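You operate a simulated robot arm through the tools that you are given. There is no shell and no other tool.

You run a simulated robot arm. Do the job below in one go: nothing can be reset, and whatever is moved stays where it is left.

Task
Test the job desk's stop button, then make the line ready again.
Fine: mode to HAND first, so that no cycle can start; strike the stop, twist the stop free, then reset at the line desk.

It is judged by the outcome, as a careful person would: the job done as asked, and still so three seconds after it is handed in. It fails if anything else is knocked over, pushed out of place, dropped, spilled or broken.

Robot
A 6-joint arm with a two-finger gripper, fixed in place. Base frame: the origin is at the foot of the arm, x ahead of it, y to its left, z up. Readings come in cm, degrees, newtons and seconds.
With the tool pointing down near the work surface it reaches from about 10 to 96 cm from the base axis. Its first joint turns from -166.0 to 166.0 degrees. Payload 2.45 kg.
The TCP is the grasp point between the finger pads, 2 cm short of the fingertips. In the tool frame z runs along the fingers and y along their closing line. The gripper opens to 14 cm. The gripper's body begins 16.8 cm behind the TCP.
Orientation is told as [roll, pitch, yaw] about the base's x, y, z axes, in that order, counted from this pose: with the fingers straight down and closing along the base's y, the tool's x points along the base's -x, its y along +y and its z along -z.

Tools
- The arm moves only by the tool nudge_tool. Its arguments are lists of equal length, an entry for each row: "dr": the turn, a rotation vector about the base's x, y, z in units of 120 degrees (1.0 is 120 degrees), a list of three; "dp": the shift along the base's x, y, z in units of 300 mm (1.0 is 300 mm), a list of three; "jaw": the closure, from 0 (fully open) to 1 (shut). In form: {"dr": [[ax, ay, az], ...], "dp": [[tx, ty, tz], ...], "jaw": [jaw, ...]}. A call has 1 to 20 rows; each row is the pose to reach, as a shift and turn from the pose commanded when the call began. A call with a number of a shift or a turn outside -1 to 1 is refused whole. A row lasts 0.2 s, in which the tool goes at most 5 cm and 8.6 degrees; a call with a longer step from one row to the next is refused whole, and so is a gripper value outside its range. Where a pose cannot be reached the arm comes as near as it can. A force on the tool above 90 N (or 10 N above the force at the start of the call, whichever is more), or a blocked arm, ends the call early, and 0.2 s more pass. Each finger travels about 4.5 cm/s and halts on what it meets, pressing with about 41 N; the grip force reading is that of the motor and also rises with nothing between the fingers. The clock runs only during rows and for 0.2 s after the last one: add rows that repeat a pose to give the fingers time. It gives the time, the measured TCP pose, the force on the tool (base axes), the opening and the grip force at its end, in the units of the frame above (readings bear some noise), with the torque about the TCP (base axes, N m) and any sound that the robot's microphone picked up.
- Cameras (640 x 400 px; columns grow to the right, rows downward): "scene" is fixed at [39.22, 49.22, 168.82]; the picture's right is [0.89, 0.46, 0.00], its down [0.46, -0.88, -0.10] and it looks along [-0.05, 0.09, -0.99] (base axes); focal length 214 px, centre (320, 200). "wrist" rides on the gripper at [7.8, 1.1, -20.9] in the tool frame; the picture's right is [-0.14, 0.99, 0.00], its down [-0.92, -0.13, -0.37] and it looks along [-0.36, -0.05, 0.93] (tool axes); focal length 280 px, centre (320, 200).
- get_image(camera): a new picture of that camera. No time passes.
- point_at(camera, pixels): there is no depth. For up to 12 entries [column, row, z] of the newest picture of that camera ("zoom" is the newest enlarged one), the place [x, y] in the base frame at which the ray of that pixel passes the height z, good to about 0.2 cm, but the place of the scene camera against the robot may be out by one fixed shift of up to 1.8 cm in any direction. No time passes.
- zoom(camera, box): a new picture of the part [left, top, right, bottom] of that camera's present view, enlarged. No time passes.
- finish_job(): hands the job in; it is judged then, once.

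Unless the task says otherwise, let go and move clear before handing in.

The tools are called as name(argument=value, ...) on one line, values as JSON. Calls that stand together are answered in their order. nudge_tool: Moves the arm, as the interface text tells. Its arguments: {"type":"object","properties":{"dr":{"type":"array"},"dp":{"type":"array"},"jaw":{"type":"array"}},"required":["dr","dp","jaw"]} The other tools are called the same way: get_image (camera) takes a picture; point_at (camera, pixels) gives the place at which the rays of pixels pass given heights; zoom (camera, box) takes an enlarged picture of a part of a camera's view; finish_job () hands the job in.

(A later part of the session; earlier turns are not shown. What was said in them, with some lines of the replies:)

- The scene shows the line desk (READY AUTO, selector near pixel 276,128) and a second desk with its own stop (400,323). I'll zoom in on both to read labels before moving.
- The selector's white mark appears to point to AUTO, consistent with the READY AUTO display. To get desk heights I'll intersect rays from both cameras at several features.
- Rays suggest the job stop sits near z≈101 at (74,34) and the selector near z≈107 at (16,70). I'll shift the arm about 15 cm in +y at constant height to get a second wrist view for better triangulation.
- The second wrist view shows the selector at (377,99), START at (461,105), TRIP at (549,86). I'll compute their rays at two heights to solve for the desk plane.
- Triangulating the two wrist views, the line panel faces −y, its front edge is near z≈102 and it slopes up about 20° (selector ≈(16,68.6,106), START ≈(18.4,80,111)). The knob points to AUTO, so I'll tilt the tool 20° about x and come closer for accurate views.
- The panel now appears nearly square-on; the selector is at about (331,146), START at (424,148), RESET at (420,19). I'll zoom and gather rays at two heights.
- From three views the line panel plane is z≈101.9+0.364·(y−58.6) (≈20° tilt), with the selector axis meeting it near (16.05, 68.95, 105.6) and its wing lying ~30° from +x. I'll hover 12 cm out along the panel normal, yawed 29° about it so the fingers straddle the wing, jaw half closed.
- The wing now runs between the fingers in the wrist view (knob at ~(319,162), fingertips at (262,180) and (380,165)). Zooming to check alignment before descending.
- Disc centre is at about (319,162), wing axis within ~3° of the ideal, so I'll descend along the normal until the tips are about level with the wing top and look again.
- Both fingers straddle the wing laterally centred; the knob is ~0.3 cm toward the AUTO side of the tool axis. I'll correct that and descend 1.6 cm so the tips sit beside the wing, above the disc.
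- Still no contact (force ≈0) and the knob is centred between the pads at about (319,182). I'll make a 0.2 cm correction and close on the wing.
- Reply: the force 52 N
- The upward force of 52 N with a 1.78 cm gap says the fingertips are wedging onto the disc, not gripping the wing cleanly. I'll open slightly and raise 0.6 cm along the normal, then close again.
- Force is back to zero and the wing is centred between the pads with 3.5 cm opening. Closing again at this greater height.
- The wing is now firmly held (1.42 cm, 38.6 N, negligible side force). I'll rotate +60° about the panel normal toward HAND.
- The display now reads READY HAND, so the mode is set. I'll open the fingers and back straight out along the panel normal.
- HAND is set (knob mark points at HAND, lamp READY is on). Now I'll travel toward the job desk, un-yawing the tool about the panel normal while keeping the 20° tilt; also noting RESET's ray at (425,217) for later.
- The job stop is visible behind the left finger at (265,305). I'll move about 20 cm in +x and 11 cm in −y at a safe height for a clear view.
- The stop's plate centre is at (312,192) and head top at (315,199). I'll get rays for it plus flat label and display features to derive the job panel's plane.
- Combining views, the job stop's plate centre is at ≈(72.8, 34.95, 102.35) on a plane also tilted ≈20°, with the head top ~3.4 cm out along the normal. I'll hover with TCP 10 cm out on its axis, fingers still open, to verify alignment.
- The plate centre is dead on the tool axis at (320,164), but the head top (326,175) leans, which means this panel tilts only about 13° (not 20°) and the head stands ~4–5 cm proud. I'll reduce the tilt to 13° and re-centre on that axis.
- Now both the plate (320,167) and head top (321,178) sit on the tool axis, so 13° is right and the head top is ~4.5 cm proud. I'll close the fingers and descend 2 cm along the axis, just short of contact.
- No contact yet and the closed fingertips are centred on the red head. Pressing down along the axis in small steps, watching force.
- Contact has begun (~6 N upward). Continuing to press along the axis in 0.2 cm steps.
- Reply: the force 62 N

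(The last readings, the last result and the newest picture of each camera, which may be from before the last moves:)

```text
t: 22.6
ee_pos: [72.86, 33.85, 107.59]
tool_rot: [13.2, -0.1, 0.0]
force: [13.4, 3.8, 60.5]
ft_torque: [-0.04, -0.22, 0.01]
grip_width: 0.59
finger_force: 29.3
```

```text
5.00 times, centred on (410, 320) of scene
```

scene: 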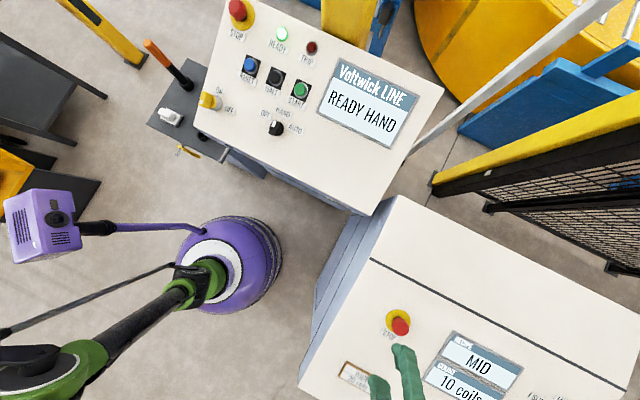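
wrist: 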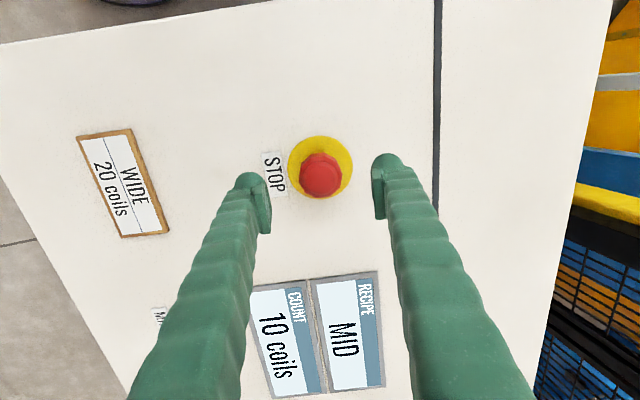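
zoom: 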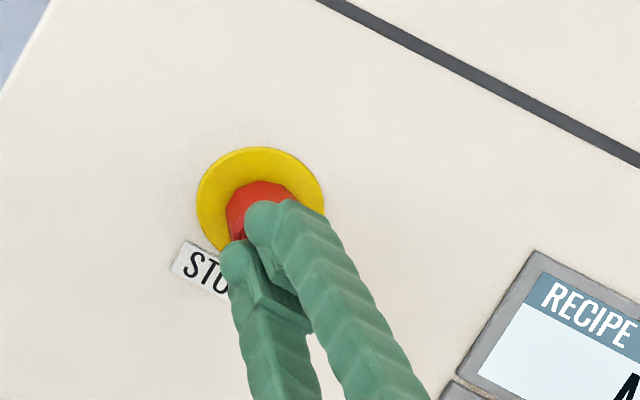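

The display reads STOP JOBS with TRIP lit, so the stop has struck. I'll back off along the axis, open the jaw, and check that it latched and whether the head shows a twist arrow.

nudge_tool(dr=[[0, 0, 0], [0, 0, 0], [0, 0, 0], [0, 0, 0], [0, 0, 0], [0, 0, 0], [0, 0, 0], [0, 0, 0]], dp=[[0, -0.0075, 0.0325], [0, -0.0225, 0.0974], [0, -0.0375, 0.1623], [0, -0.0375, 0.1623], [0, -0.0375, 0.1623], [0, -0.0375, 0.1623], [0, -0.0375, 0.1623], [0, -0.0375, 0.1623]], jaw=[1, 1, 0.9, 0.75, 0.6, 0.45, 0.45, 0.45])

get_image(camera="wrist")

zoom(camera="wrist", box=[260, 110, 380, 220])

zoom(camera="scene", box=[210, 0, 450, 150])

zoom(camera="scene", box=[360, 280, 460, 360])

```text
t: 24.4
ee_pos: [73.0, 32.55, 112.39]
tool_rot: [13.2, 0.0, 0.0]
force: [0.5, 0.5, 0.1]
ft_torque: [0.0, 0.03, 0.01]
grip_width: 7.69
finger_force: 0.0
```

```text
taken
```

wrist: 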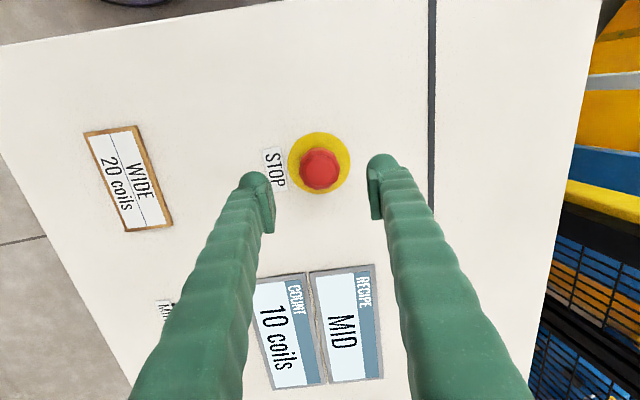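

```text
3.64 times, centred on (320, 165) of wrist
```

zoom: 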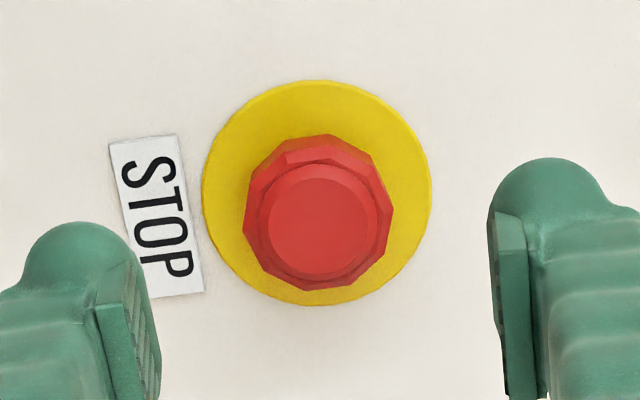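

```text
2.67 times, centred on (330, 75) of scene
```

zoom: 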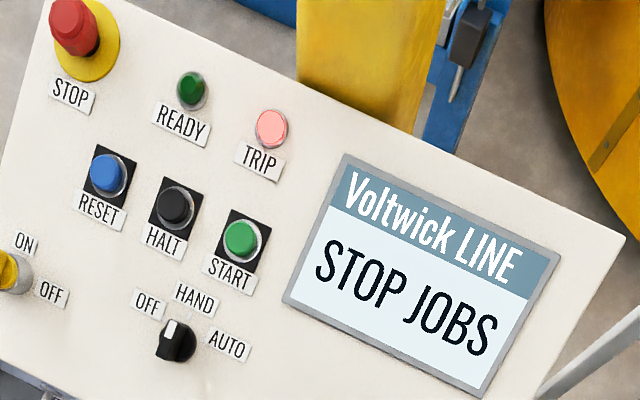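

```text
5.00 times, centred on (410, 320) of scene
```

zoom: 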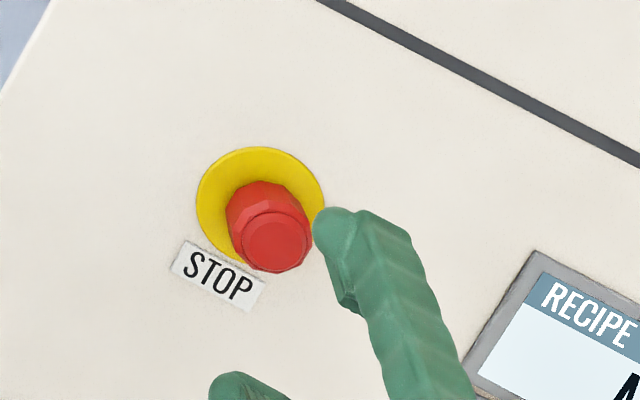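

The head stays down (black stem hidden) and STOP JOBS persists, so it is latched. No arrow is visible, so I'll assume the standard clockwise release: pre-yaw +45° about the button axis to leave room for a clockwise twist.

nudge_tool(dr=[[0, -0.0141, 0.0609], [0, -0.0281, 0.1218], [0, -0.0422, 0.1827], [0, -0.0563, 0.2435], [0, -0.0703, 0.3044], [0, -0.0844, 0.3653], [0, -0.0844, 0.3653]], dp=[[0, 0, 0], [0, 0, 0], [0, 0, 0], [0, 0, 0], [0, 0, 0], [0, 0, 0], [0, 0, 0]], jaw=[0.45, 0.45, 0.45, 0.45, 0.45, 0.45, 0.45])

get_image(camera="wrist")

zoom(camera="wrist", box=[260, 110, 380, 220])

```text
t: 26.0
ee_pos: [72.93, 32.71, 112.26]
tool_rot: [9.3, -9.1, 44.4]
force: [-0.6, -0.3, 0.6]
ft_torque: [0.0, 0.02, 0.03]
grip_width: 7.71
finger_force: 0.1
```

```text
taken
```

wrist: 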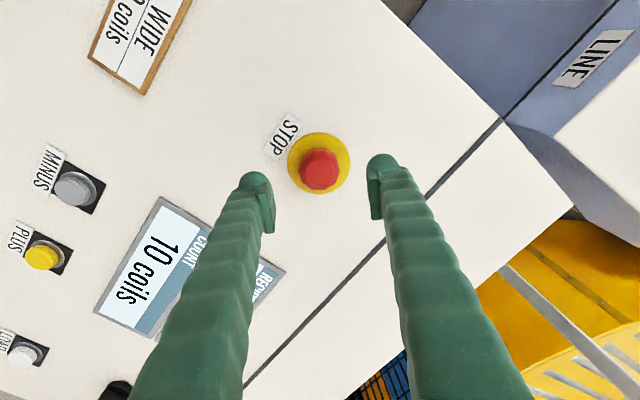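

```text
3.64 times, centred on (320, 165) of wrist
```

zoom: 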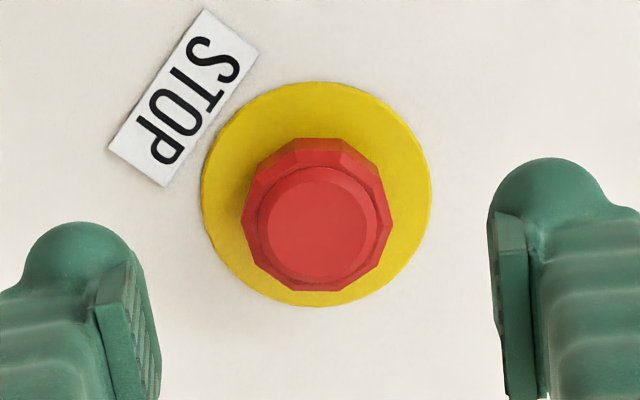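

Still centred on the axis after yawing, with the plate at (319,163.6). Descending 7 cm along the axis so the open fingers straddle the head.

nudge_tool(dr=[[0, 0, 0], [0, 0, 0], [0, 0, 0], [0, 0, 0], [0, 0, 0]], dp=[[0, 0.02, -0.086], [0, 0.036, -0.156], [0, 0.047, -0.203], [0, 0.0525, -0.2273], [0, 0.0525, -0.2273]], jaw=[0.45, 0.45, 0.45, 0.45, 0.45])

zoom(camera="wrist", box=[240, 100, 400, 240])

zoom(camera="scene", box=[360, 280, 460, 360])

```text
t: 27.2
ee_pos: [72.82, 34.28, 105.31]
tool_rot: [9.4, -9.0, 44.4]
force: [-0.4, 0.2, 0.1]
ft_torque: [0.0, 0.0, 0.02]
grip_width: 7.72
finger_force: 0.0
```

```text
2.86 times, centred on (320, 170) of wrist
```

zoom: 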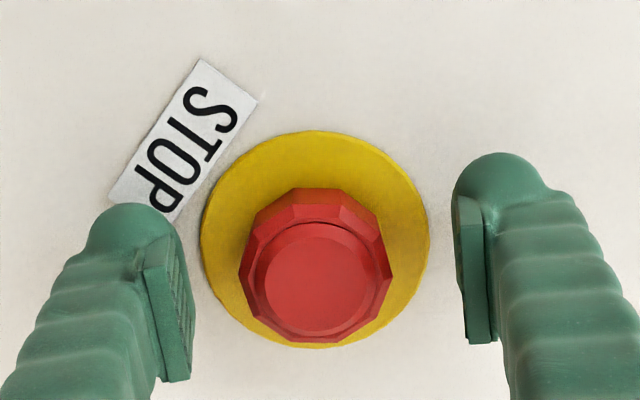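

```text
5.00 times, centred on (410, 320) of scene
```

zoom: 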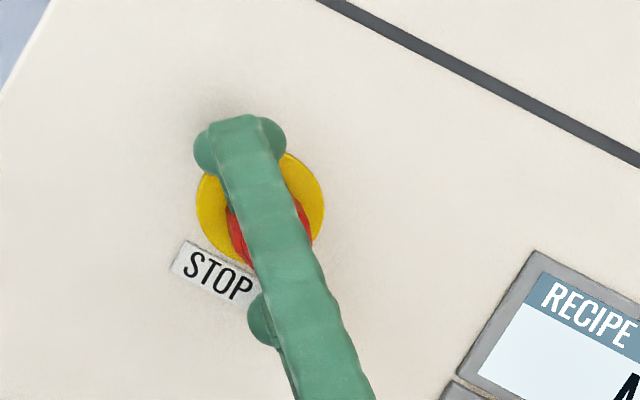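

Straddled with no contact; the head at zoom (316,265) lies between pads. Closing to grip it.

nudge_tool(dr=[[0, 0, 0], [0, 0, 0], [0, 0, 0], [0, 0, 0], [0, 0, 0]], dp=[[0, 0, 0], [0, 0, 0], [0, 0, 0], [0, 0, 0], [0, 0, 0]], jaw=[0.55, 0.65, 0.75, 0.85, 0.85])

zoom(camera="wrist", box=[240, 100, 400, 240])

```text
t: 28.4
ee_pos: [72.85, 34.3, 105.42]
tool_rot: [9.4, -9.0, 44.2]
force: [10.4, -8.3, -1.3]
ft_torque: [-0.07, -0.13, -0.17]
grip_width: 4.15
finger_force: 45.0
```

```text
2.86 times, centred on (320, 170) of wrist
```

zoom: 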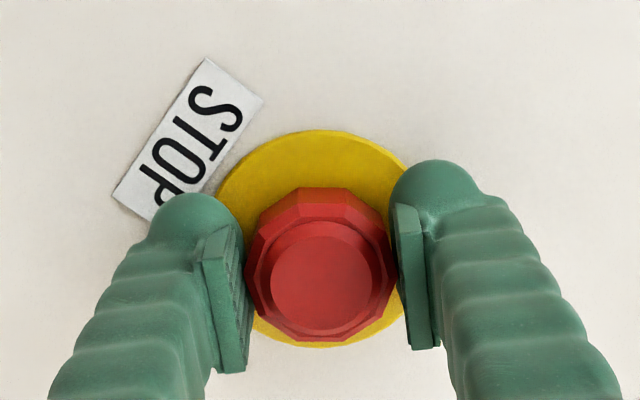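

The head is gripped at 4.15 cm with 45 N, with a ~13 N side bias that I'll relieve with a 0.1 cm shift. Twisting clockwise 45° about the button axis.

nudge_tool(dr=[[0, 0, 0], [0, 0.0141, -0.0609], [0, 0.0281, -0.1218], [0, 0.0422, -0.1827], [0, 0.0563, -0.2435], [0, 0.0703, -0.3044], [0, 0.0844, -0.3653], [0, 0.0844, -0.3653]], dp=[[0.004, -0.004, -0.001], [0.004, -0.004, -0.001], [0.004, -0.004, -0.001], [0.004, -0.004, -0.001], [0.004, -0.004, -0.001], [0.004, -0.004, -0.001], [0.004, -0.004, -0.001], [0.004, -0.004, -0.001]], jaw=[0.85, 0.85, 0.85, 0.85, 0.85, 0.85, 0.85, 0.85])

zoom(camera="wrist", box=[240, 100, 400, 240])

zoom(camera="scene", box=[210, 0, 450, 150])

zoom(camera="scene", box=[360, 280, 460, 360])

```text
t: 30.2
ee_pos: [72.89, 34.35, 105.48]
tool_rot: [13.0, -0.1, 0.0]
force: [-0.3, 12.5, 36.5]
ft_torque: [0.32, -0.1, 0.19]
grip_width: 4.03
finger_force: 45.5
```

```text
2.86 times, centred on (320, 170) of wrist
```

zoom: 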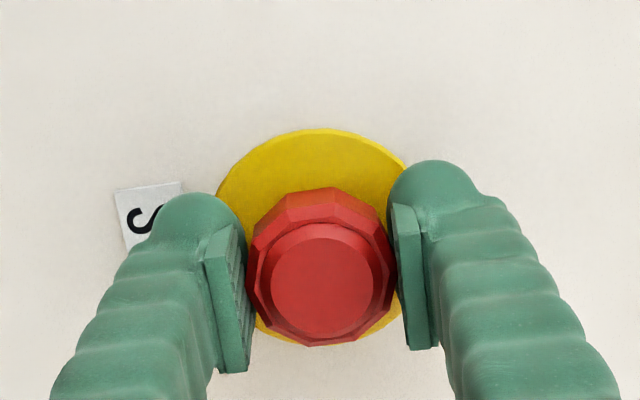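

```text
2.67 times, centred on (330, 75) of scene
```

zoom: 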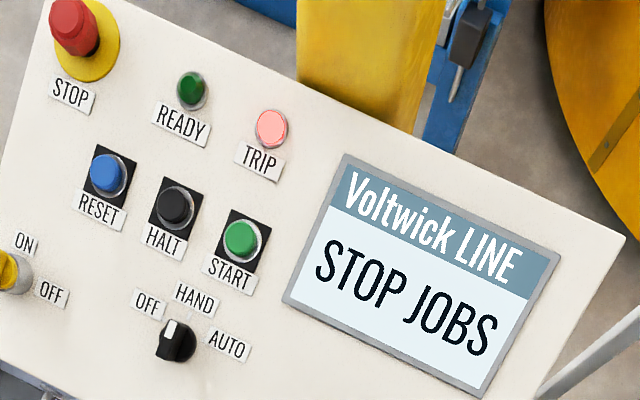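

```text
5.00 times, centred on (410, 320) of scene
```

zoom: 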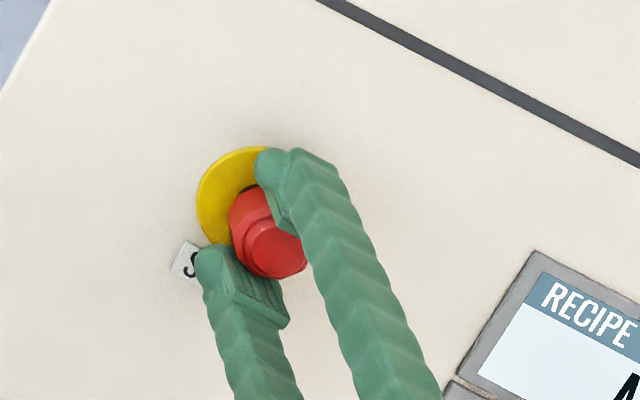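

The upward force jumped to ~37 N and the stem is showing again, meaning the latch has freed and the spring is pushing the head up against my grip. I'll follow it up 0.6 cm, then open the fingers.

nudge_tool(dr=[[0, 0, 0], [0, 0, 0], [0, 0, 0], [0, 0, 0], [0, 0, 0], [0, 0, 0]], dp=[[0, -0.0023, 0.0098], [0, -0.0045, 0.0195], [0, -0.0045, 0.0195], [0, -0.0045, 0.0195], [0, -0.0045, 0.0195], [0, -0.0045, 0.0195]], jaw=[0.85, 0.85, 0.7, 0.6, 0.5, 0.45])

zoom(camera="wrist", box=[240, 100, 400, 240])

zoom(camera="scene", box=[210, 0, 450, 150])

zoom(camera="scene", box=[360, 280, 460, 360])

```text
t: 31.6
ee_pos: [72.88, 34.15, 106.07]
tool_rot: [13.1, -0.1, 0.0]
force: [-0.2, -0.2, 0.3]
ft_torque: [0.01, 0.0, 0.03]
grip_width: 7.72
finger_force: 0.0
```

```text
2.86 times, centred on (320, 170) of wrist
```

zoom: 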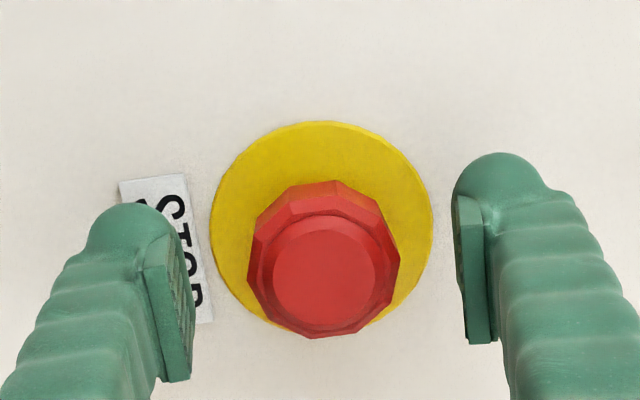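

```text
2.67 times, centred on (330, 75) of scene
```

zoom: 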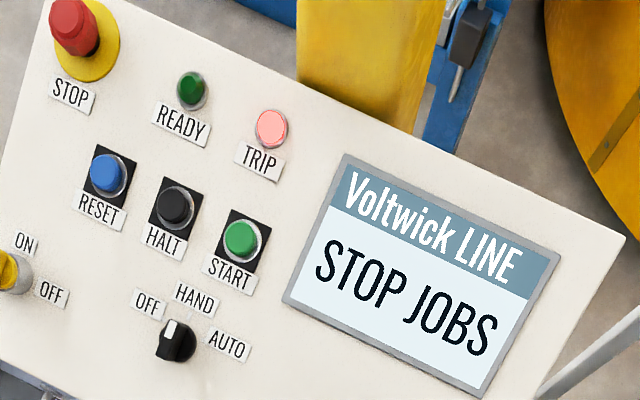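

```text
5.00 times, centred on (410, 320) of scene
```

zoom: 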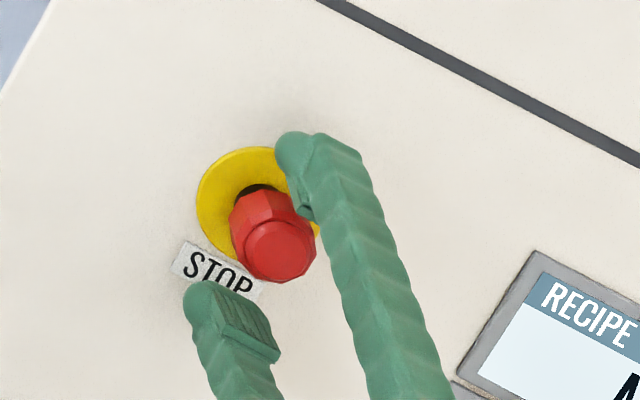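

The head is back out with its stem showing as at the start, and no force remains; the trip still awaits reset. I'll lift clear and travel back over toward the line desk, returning the tilt to 20°.

nudge_tool(dr=[[0, 0, 0], [0, 0, 0], [0, 0, 0], [0.01, 0, 0], [0.02, 0, 0], [0.03, 0, 0], [0.04, 0, 0], [0.05, 0, 0], [0.0583, 0, 0], [0.0583, 0, 0], [0.0583, 0, 0], [0.0583, 0, 0]], dp=[[0, -0.0225, 0.0974], [0, -0.045, 0.1948], [0, -0.0675, 0.292], [-0.125, 0.0, 0.33], [-0.25, 0.066, 0.368], [-0.375, 0.132, 0.406], [-0.5, 0.198, 0.444], [-0.625, 0.264, 0.482], [-0.75, 0.33, 0.52], [-0.875, 0.396, 0.558], [-0.997, 0.46, 0.597], [-0.997, 0.46, 0.597]], jaw=[0.45, 0.45, 0.45, 0.45, 0.45, 0.45, 0.45, 0.45, 0.45, 0.45, 0.45, 0.45])

get_image(camera="scene")

zoom(camera="scene", box=[320, 270, 520, 400])

```text
t: 34.2
ee_pos: [43.04, 48.02, 123.93]
tool_rot: [20.2, -0.1, 0.0]
force: [0.1, 0.6, 0.2]
ft_torque: [0.0, -0.01, 0.01]
grip_width: 7.69
finger_force: 0.1
```

```text
taken
```

scene: 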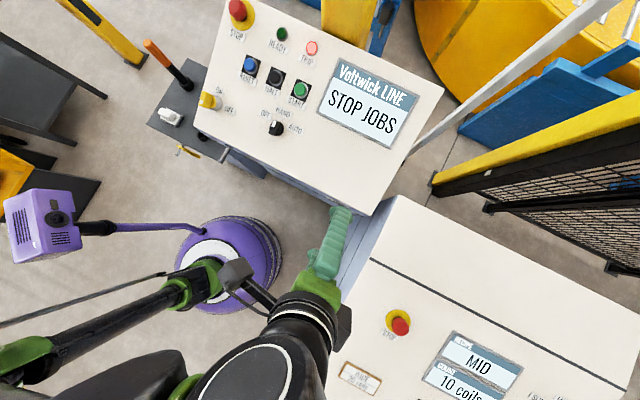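

```text
3.08 times, centred on (420, 335) of scene
```

zoom: 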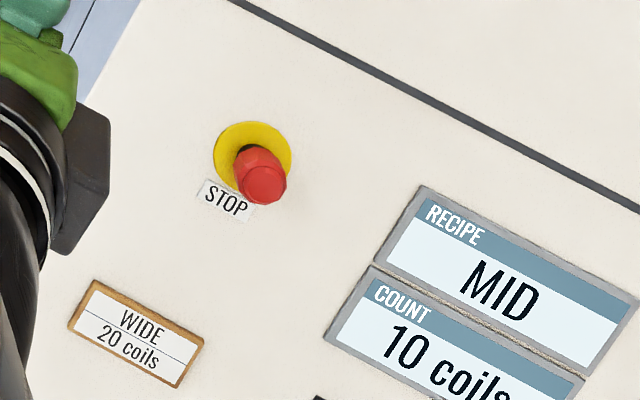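

The job stop looks exactly as at the start (head out, stem visible). Moving on toward the line desk at safe height.

nudge_tool(dr=[[0, 0, 0], [0, 0, 0], [0, 0, 0], [0, 0, 0], [0, 0, 0], [0, 0, 0], [0, 0, 0], [0, 0, 0]], dp=[[-0.124, 0.071, 0.005], [-0.249, 0.143, 0.01], [-0.373, 0.214, 0.015], [-0.497, 0.286, 0.02], [-0.621, 0.357, 0.025], [-0.746, 0.429, 0.03], [-0.87, 0.5, 0.03], [-0.87, 0.5, 0.03]], jaw=[0.45, 0.45, 0.45, 0.45, 0.45, 0.45, 0.45, 0.45])

nudge_tool(dr=[[0, 0, 0], [0, 0, 0], [0, 0, 0], [0, 0, 0], [0, 0, 0], [0, 0, 0]], dp=[[-0.1, 0.09, -0.01], [-0.2, 0.18, -0.03], [-0.3, 0.27, -0.05], [-0.4, 0.36, -0.08], [-0.5, 0.45, -0.113], [-0.5, 0.45, -0.113]], jaw=[0.45, 0.45, 0.45, 0.45, 0.45, 0.45])

get_image(camera="wrist")

get_image(camera="scene")

```text
t: 36.0
ee_pos: [16.67, 62.88, 124.73]
tool_rot: [20.1, -0.1, 0.0]
force: [0.3, -0.7, 0.4]
ft_torque: [-0.02, 0.0, 0.02]
grip_width: 7.73
finger_force: 0.1
```

```text
t: 37.4
ee_pos: [1.95, 76.62, 121.41]
tool_rot: [20.1, 0.1, -0.1]
force: [1.1, -0.2, -0.2]
ft_torque: [0.0, 0.0, 0.02]
grip_width: 7.67
finger_force: 0.1
```

```text
taken
```

wrist: 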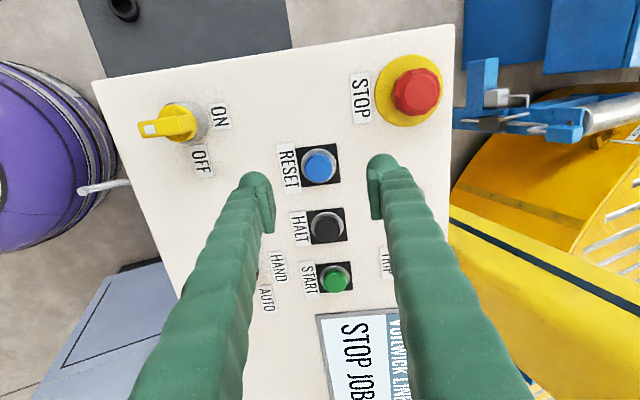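

```text
taken
```

scene: 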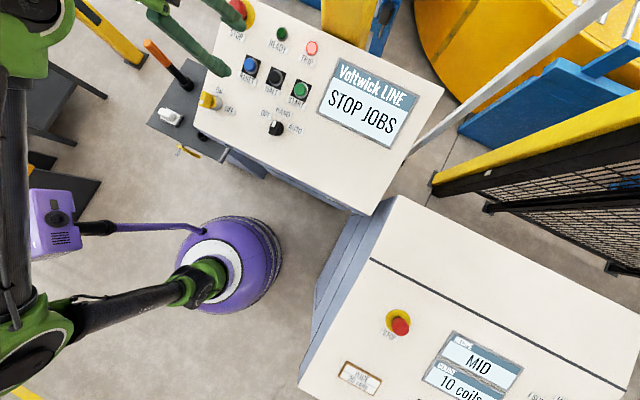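

RESET sits at about (320,165), right on the tool axis. I'll zoom to check centring precisely.

zoom(camera="wrist", box=[260, 110, 380, 220])

point_at(camera="wrist", pixels=[[320, 165, 110], [320, 165, 112], [418, 92, 115], [418, 92, 119]])

```text
3.64 times, centred on (320, 165) of wrist
```

zoom: 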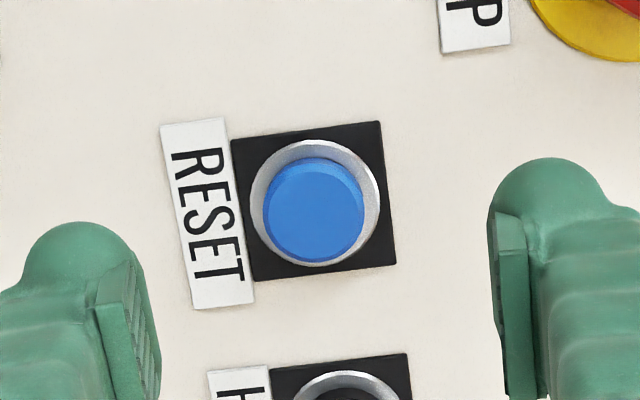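

```text
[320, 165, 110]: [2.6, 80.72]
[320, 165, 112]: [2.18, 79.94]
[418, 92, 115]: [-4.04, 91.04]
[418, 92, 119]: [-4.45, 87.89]
```

RESET's cap is within ~0.5 cm of the axis with no lean. I'll apply a small correction and descend 6 cm to refine the view while still well clear.

nudge_tool(dr=[[0, 0, 0], [0, 0, 0], [0, 0, 0], [0, 0, 0]], dp=[[0.0117, 0.02, -0.0634], [0.0117, 0.041, -0.1269], [0.0117, 0.062, -0.1903], [0.0117, 0.062, -0.1903]], jaw=[0.45, 0.45, 0.45, 0.45])

zoom(camera="wrist", box=[240, 100, 400, 240])

zoom(camera="scene", box=[190, 0, 310, 120])

```text
t: 38.4
ee_pos: [2.29, 78.26, 115.75]
tool_rot: [20.1, 0.0, 0.1]
force: [-0.3, 1.0, 0.7]
ft_torque: [0.01, 0.02, 0.01]
grip_width: 7.69
finger_force: 0.0
```

```text
2.86 times, centred on (320, 170) of wrist
```

zoom: 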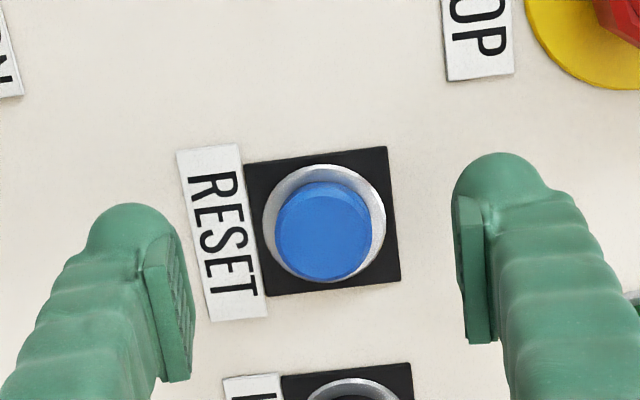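

```text
3.33 times, centred on (250, 60) of scene
```

zoom: 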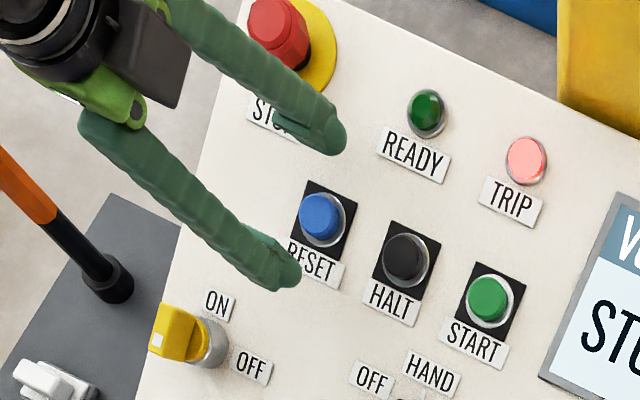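

RESET's cap is now at (321,181), laterally centred; a small +0.25 cm x correction remains. Closing the fingers and descending to just above the cap.

nudge_tool(dr=[[0, 0, 0], [0, 0, 0], [0, 0, 0], [0, 0, 0], [0, 0, 0], [0, 0, 0], [0, 0, 0]], dp=[[0.008, 0, 0], [0.008, 0, 0], [0.008, 0, 0], [0.008, 0, 0], [0.008, 0.008, -0.023], [0.008, 0.017, -0.046], [0.008, 0.025, -0.069]], jaw=[0.6, 0.75, 0.9, 1, 1, 1, 1])

zoom(camera="wrist", box=[240, 100, 400, 240])

zoom(camera="scene", box=[210, 20, 290, 100])

```text
t: 40.0
ee_pos: [2.5, 79.02, 113.65]
tool_rot: [20.2, 0.0, -0.1]
force: [0.3, -0.5, 5.4]
ft_torque: [0.08, 0.0, -0.02]
grip_width: 0.0
finger_force: 29.4
heard: click
```

```text
2.86 times, centred on (320, 170) of wrist
```

zoom: 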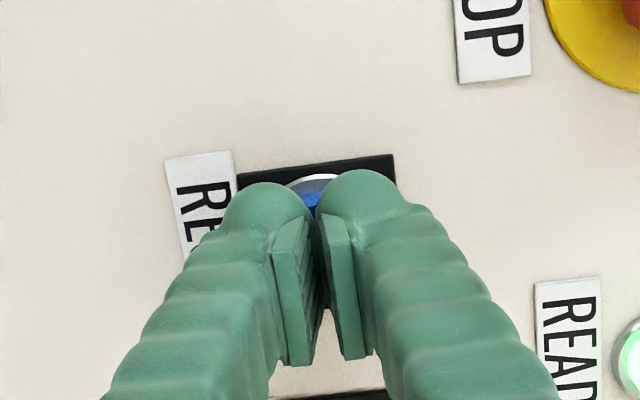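

```text
5.00 times, centred on (250, 60) of scene
```

zoom: 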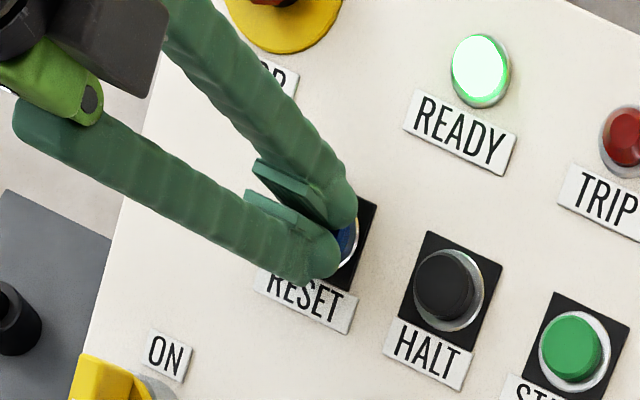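

A click was heard and the READY lamp is lit with TRIP off, so RESET took. Backing away along the normal and checking the display.

nudge_tool(dr=[[0, 0, 0], [0, 0, 0], [0, 0, 0], [0, 0, 0], [0, 0, 0]], dp=[[0, -0.034, 0.094], [0, -0.08, 0.22], [0, -0.125, 0.345], [0, -0.17, 0.47], [0, -0.17, 0.47]], jaw=[1, 1, 1, 0.9, 0.8])

get_image(camera="scene")

zoom(camera="scene", box=[210, 0, 450, 150])

zoom(camera="scene", box=[320, 270, 560, 400])

```text
t: 41.2
ee_pos: [2.4, 73.7, 127.92]
tool_rot: [20.2, -0.1, 0.0]
force: [0.3, 0.8, -0.3]
ft_torque: [0.0, 0.01, 0.03]
grip_width: 2.79
finger_force: 0.1
```

```text
taken
```

scene: 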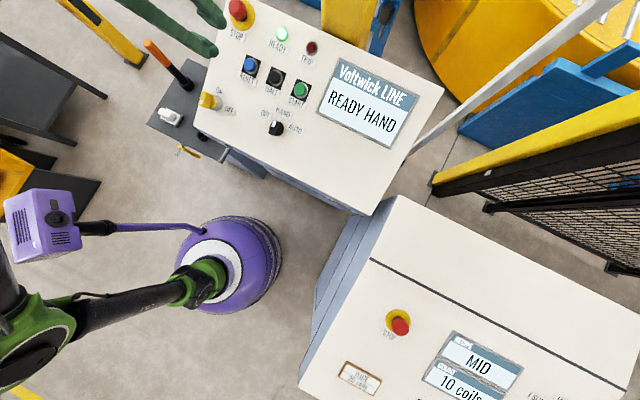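

```text
2.67 times, centred on (330, 75) of scene
```

zoom: 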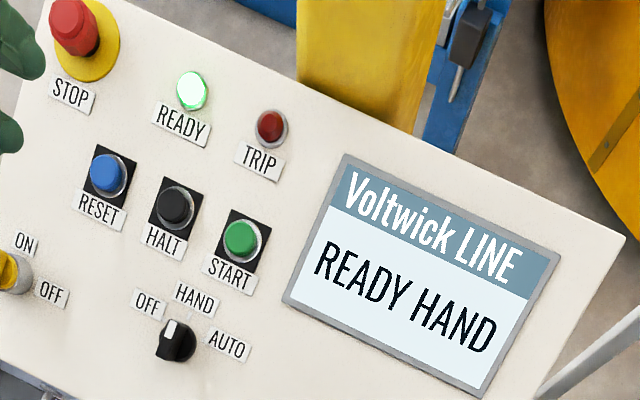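

```text
2.67 times, centred on (440, 335) of scene
```

zoom: 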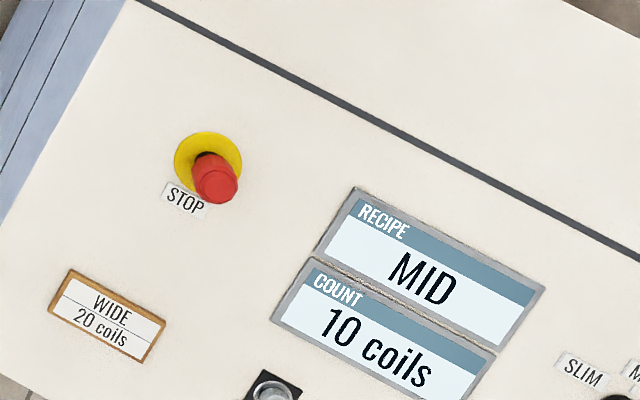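

The display reads READY HAND, the READY lamp is lit and TRIP is off. The job desk stop is out, recipe and count are unchanged, and the arm is clear, so I'm handing in.

finish_job()

```text
The job is handed in.
```

The job desk's stop button works, and the line is ready again. The line desk now shows READY HAND, with the READY lamp lit and TRIP off.

1. **Mode:** I turned the selector from AUTO to HAND before touching the stop.
2. **Strike:** Pressing the job desk's stop tripped the line. The display changed to STOP JOBS, TRIP lit, and the button stayed latched down.
3. **Release:** A clockwise twist of about 45° freed it, and the head is back out as it was at the start.
4. **Reset:** Pressing RESET at the line desk gave a click and brought READY back.

I left the mode in HAND because your steps didn't include going back to AUTO. The job desk still reads MID and 10 coils. The gripper is empty and clear of both desks.
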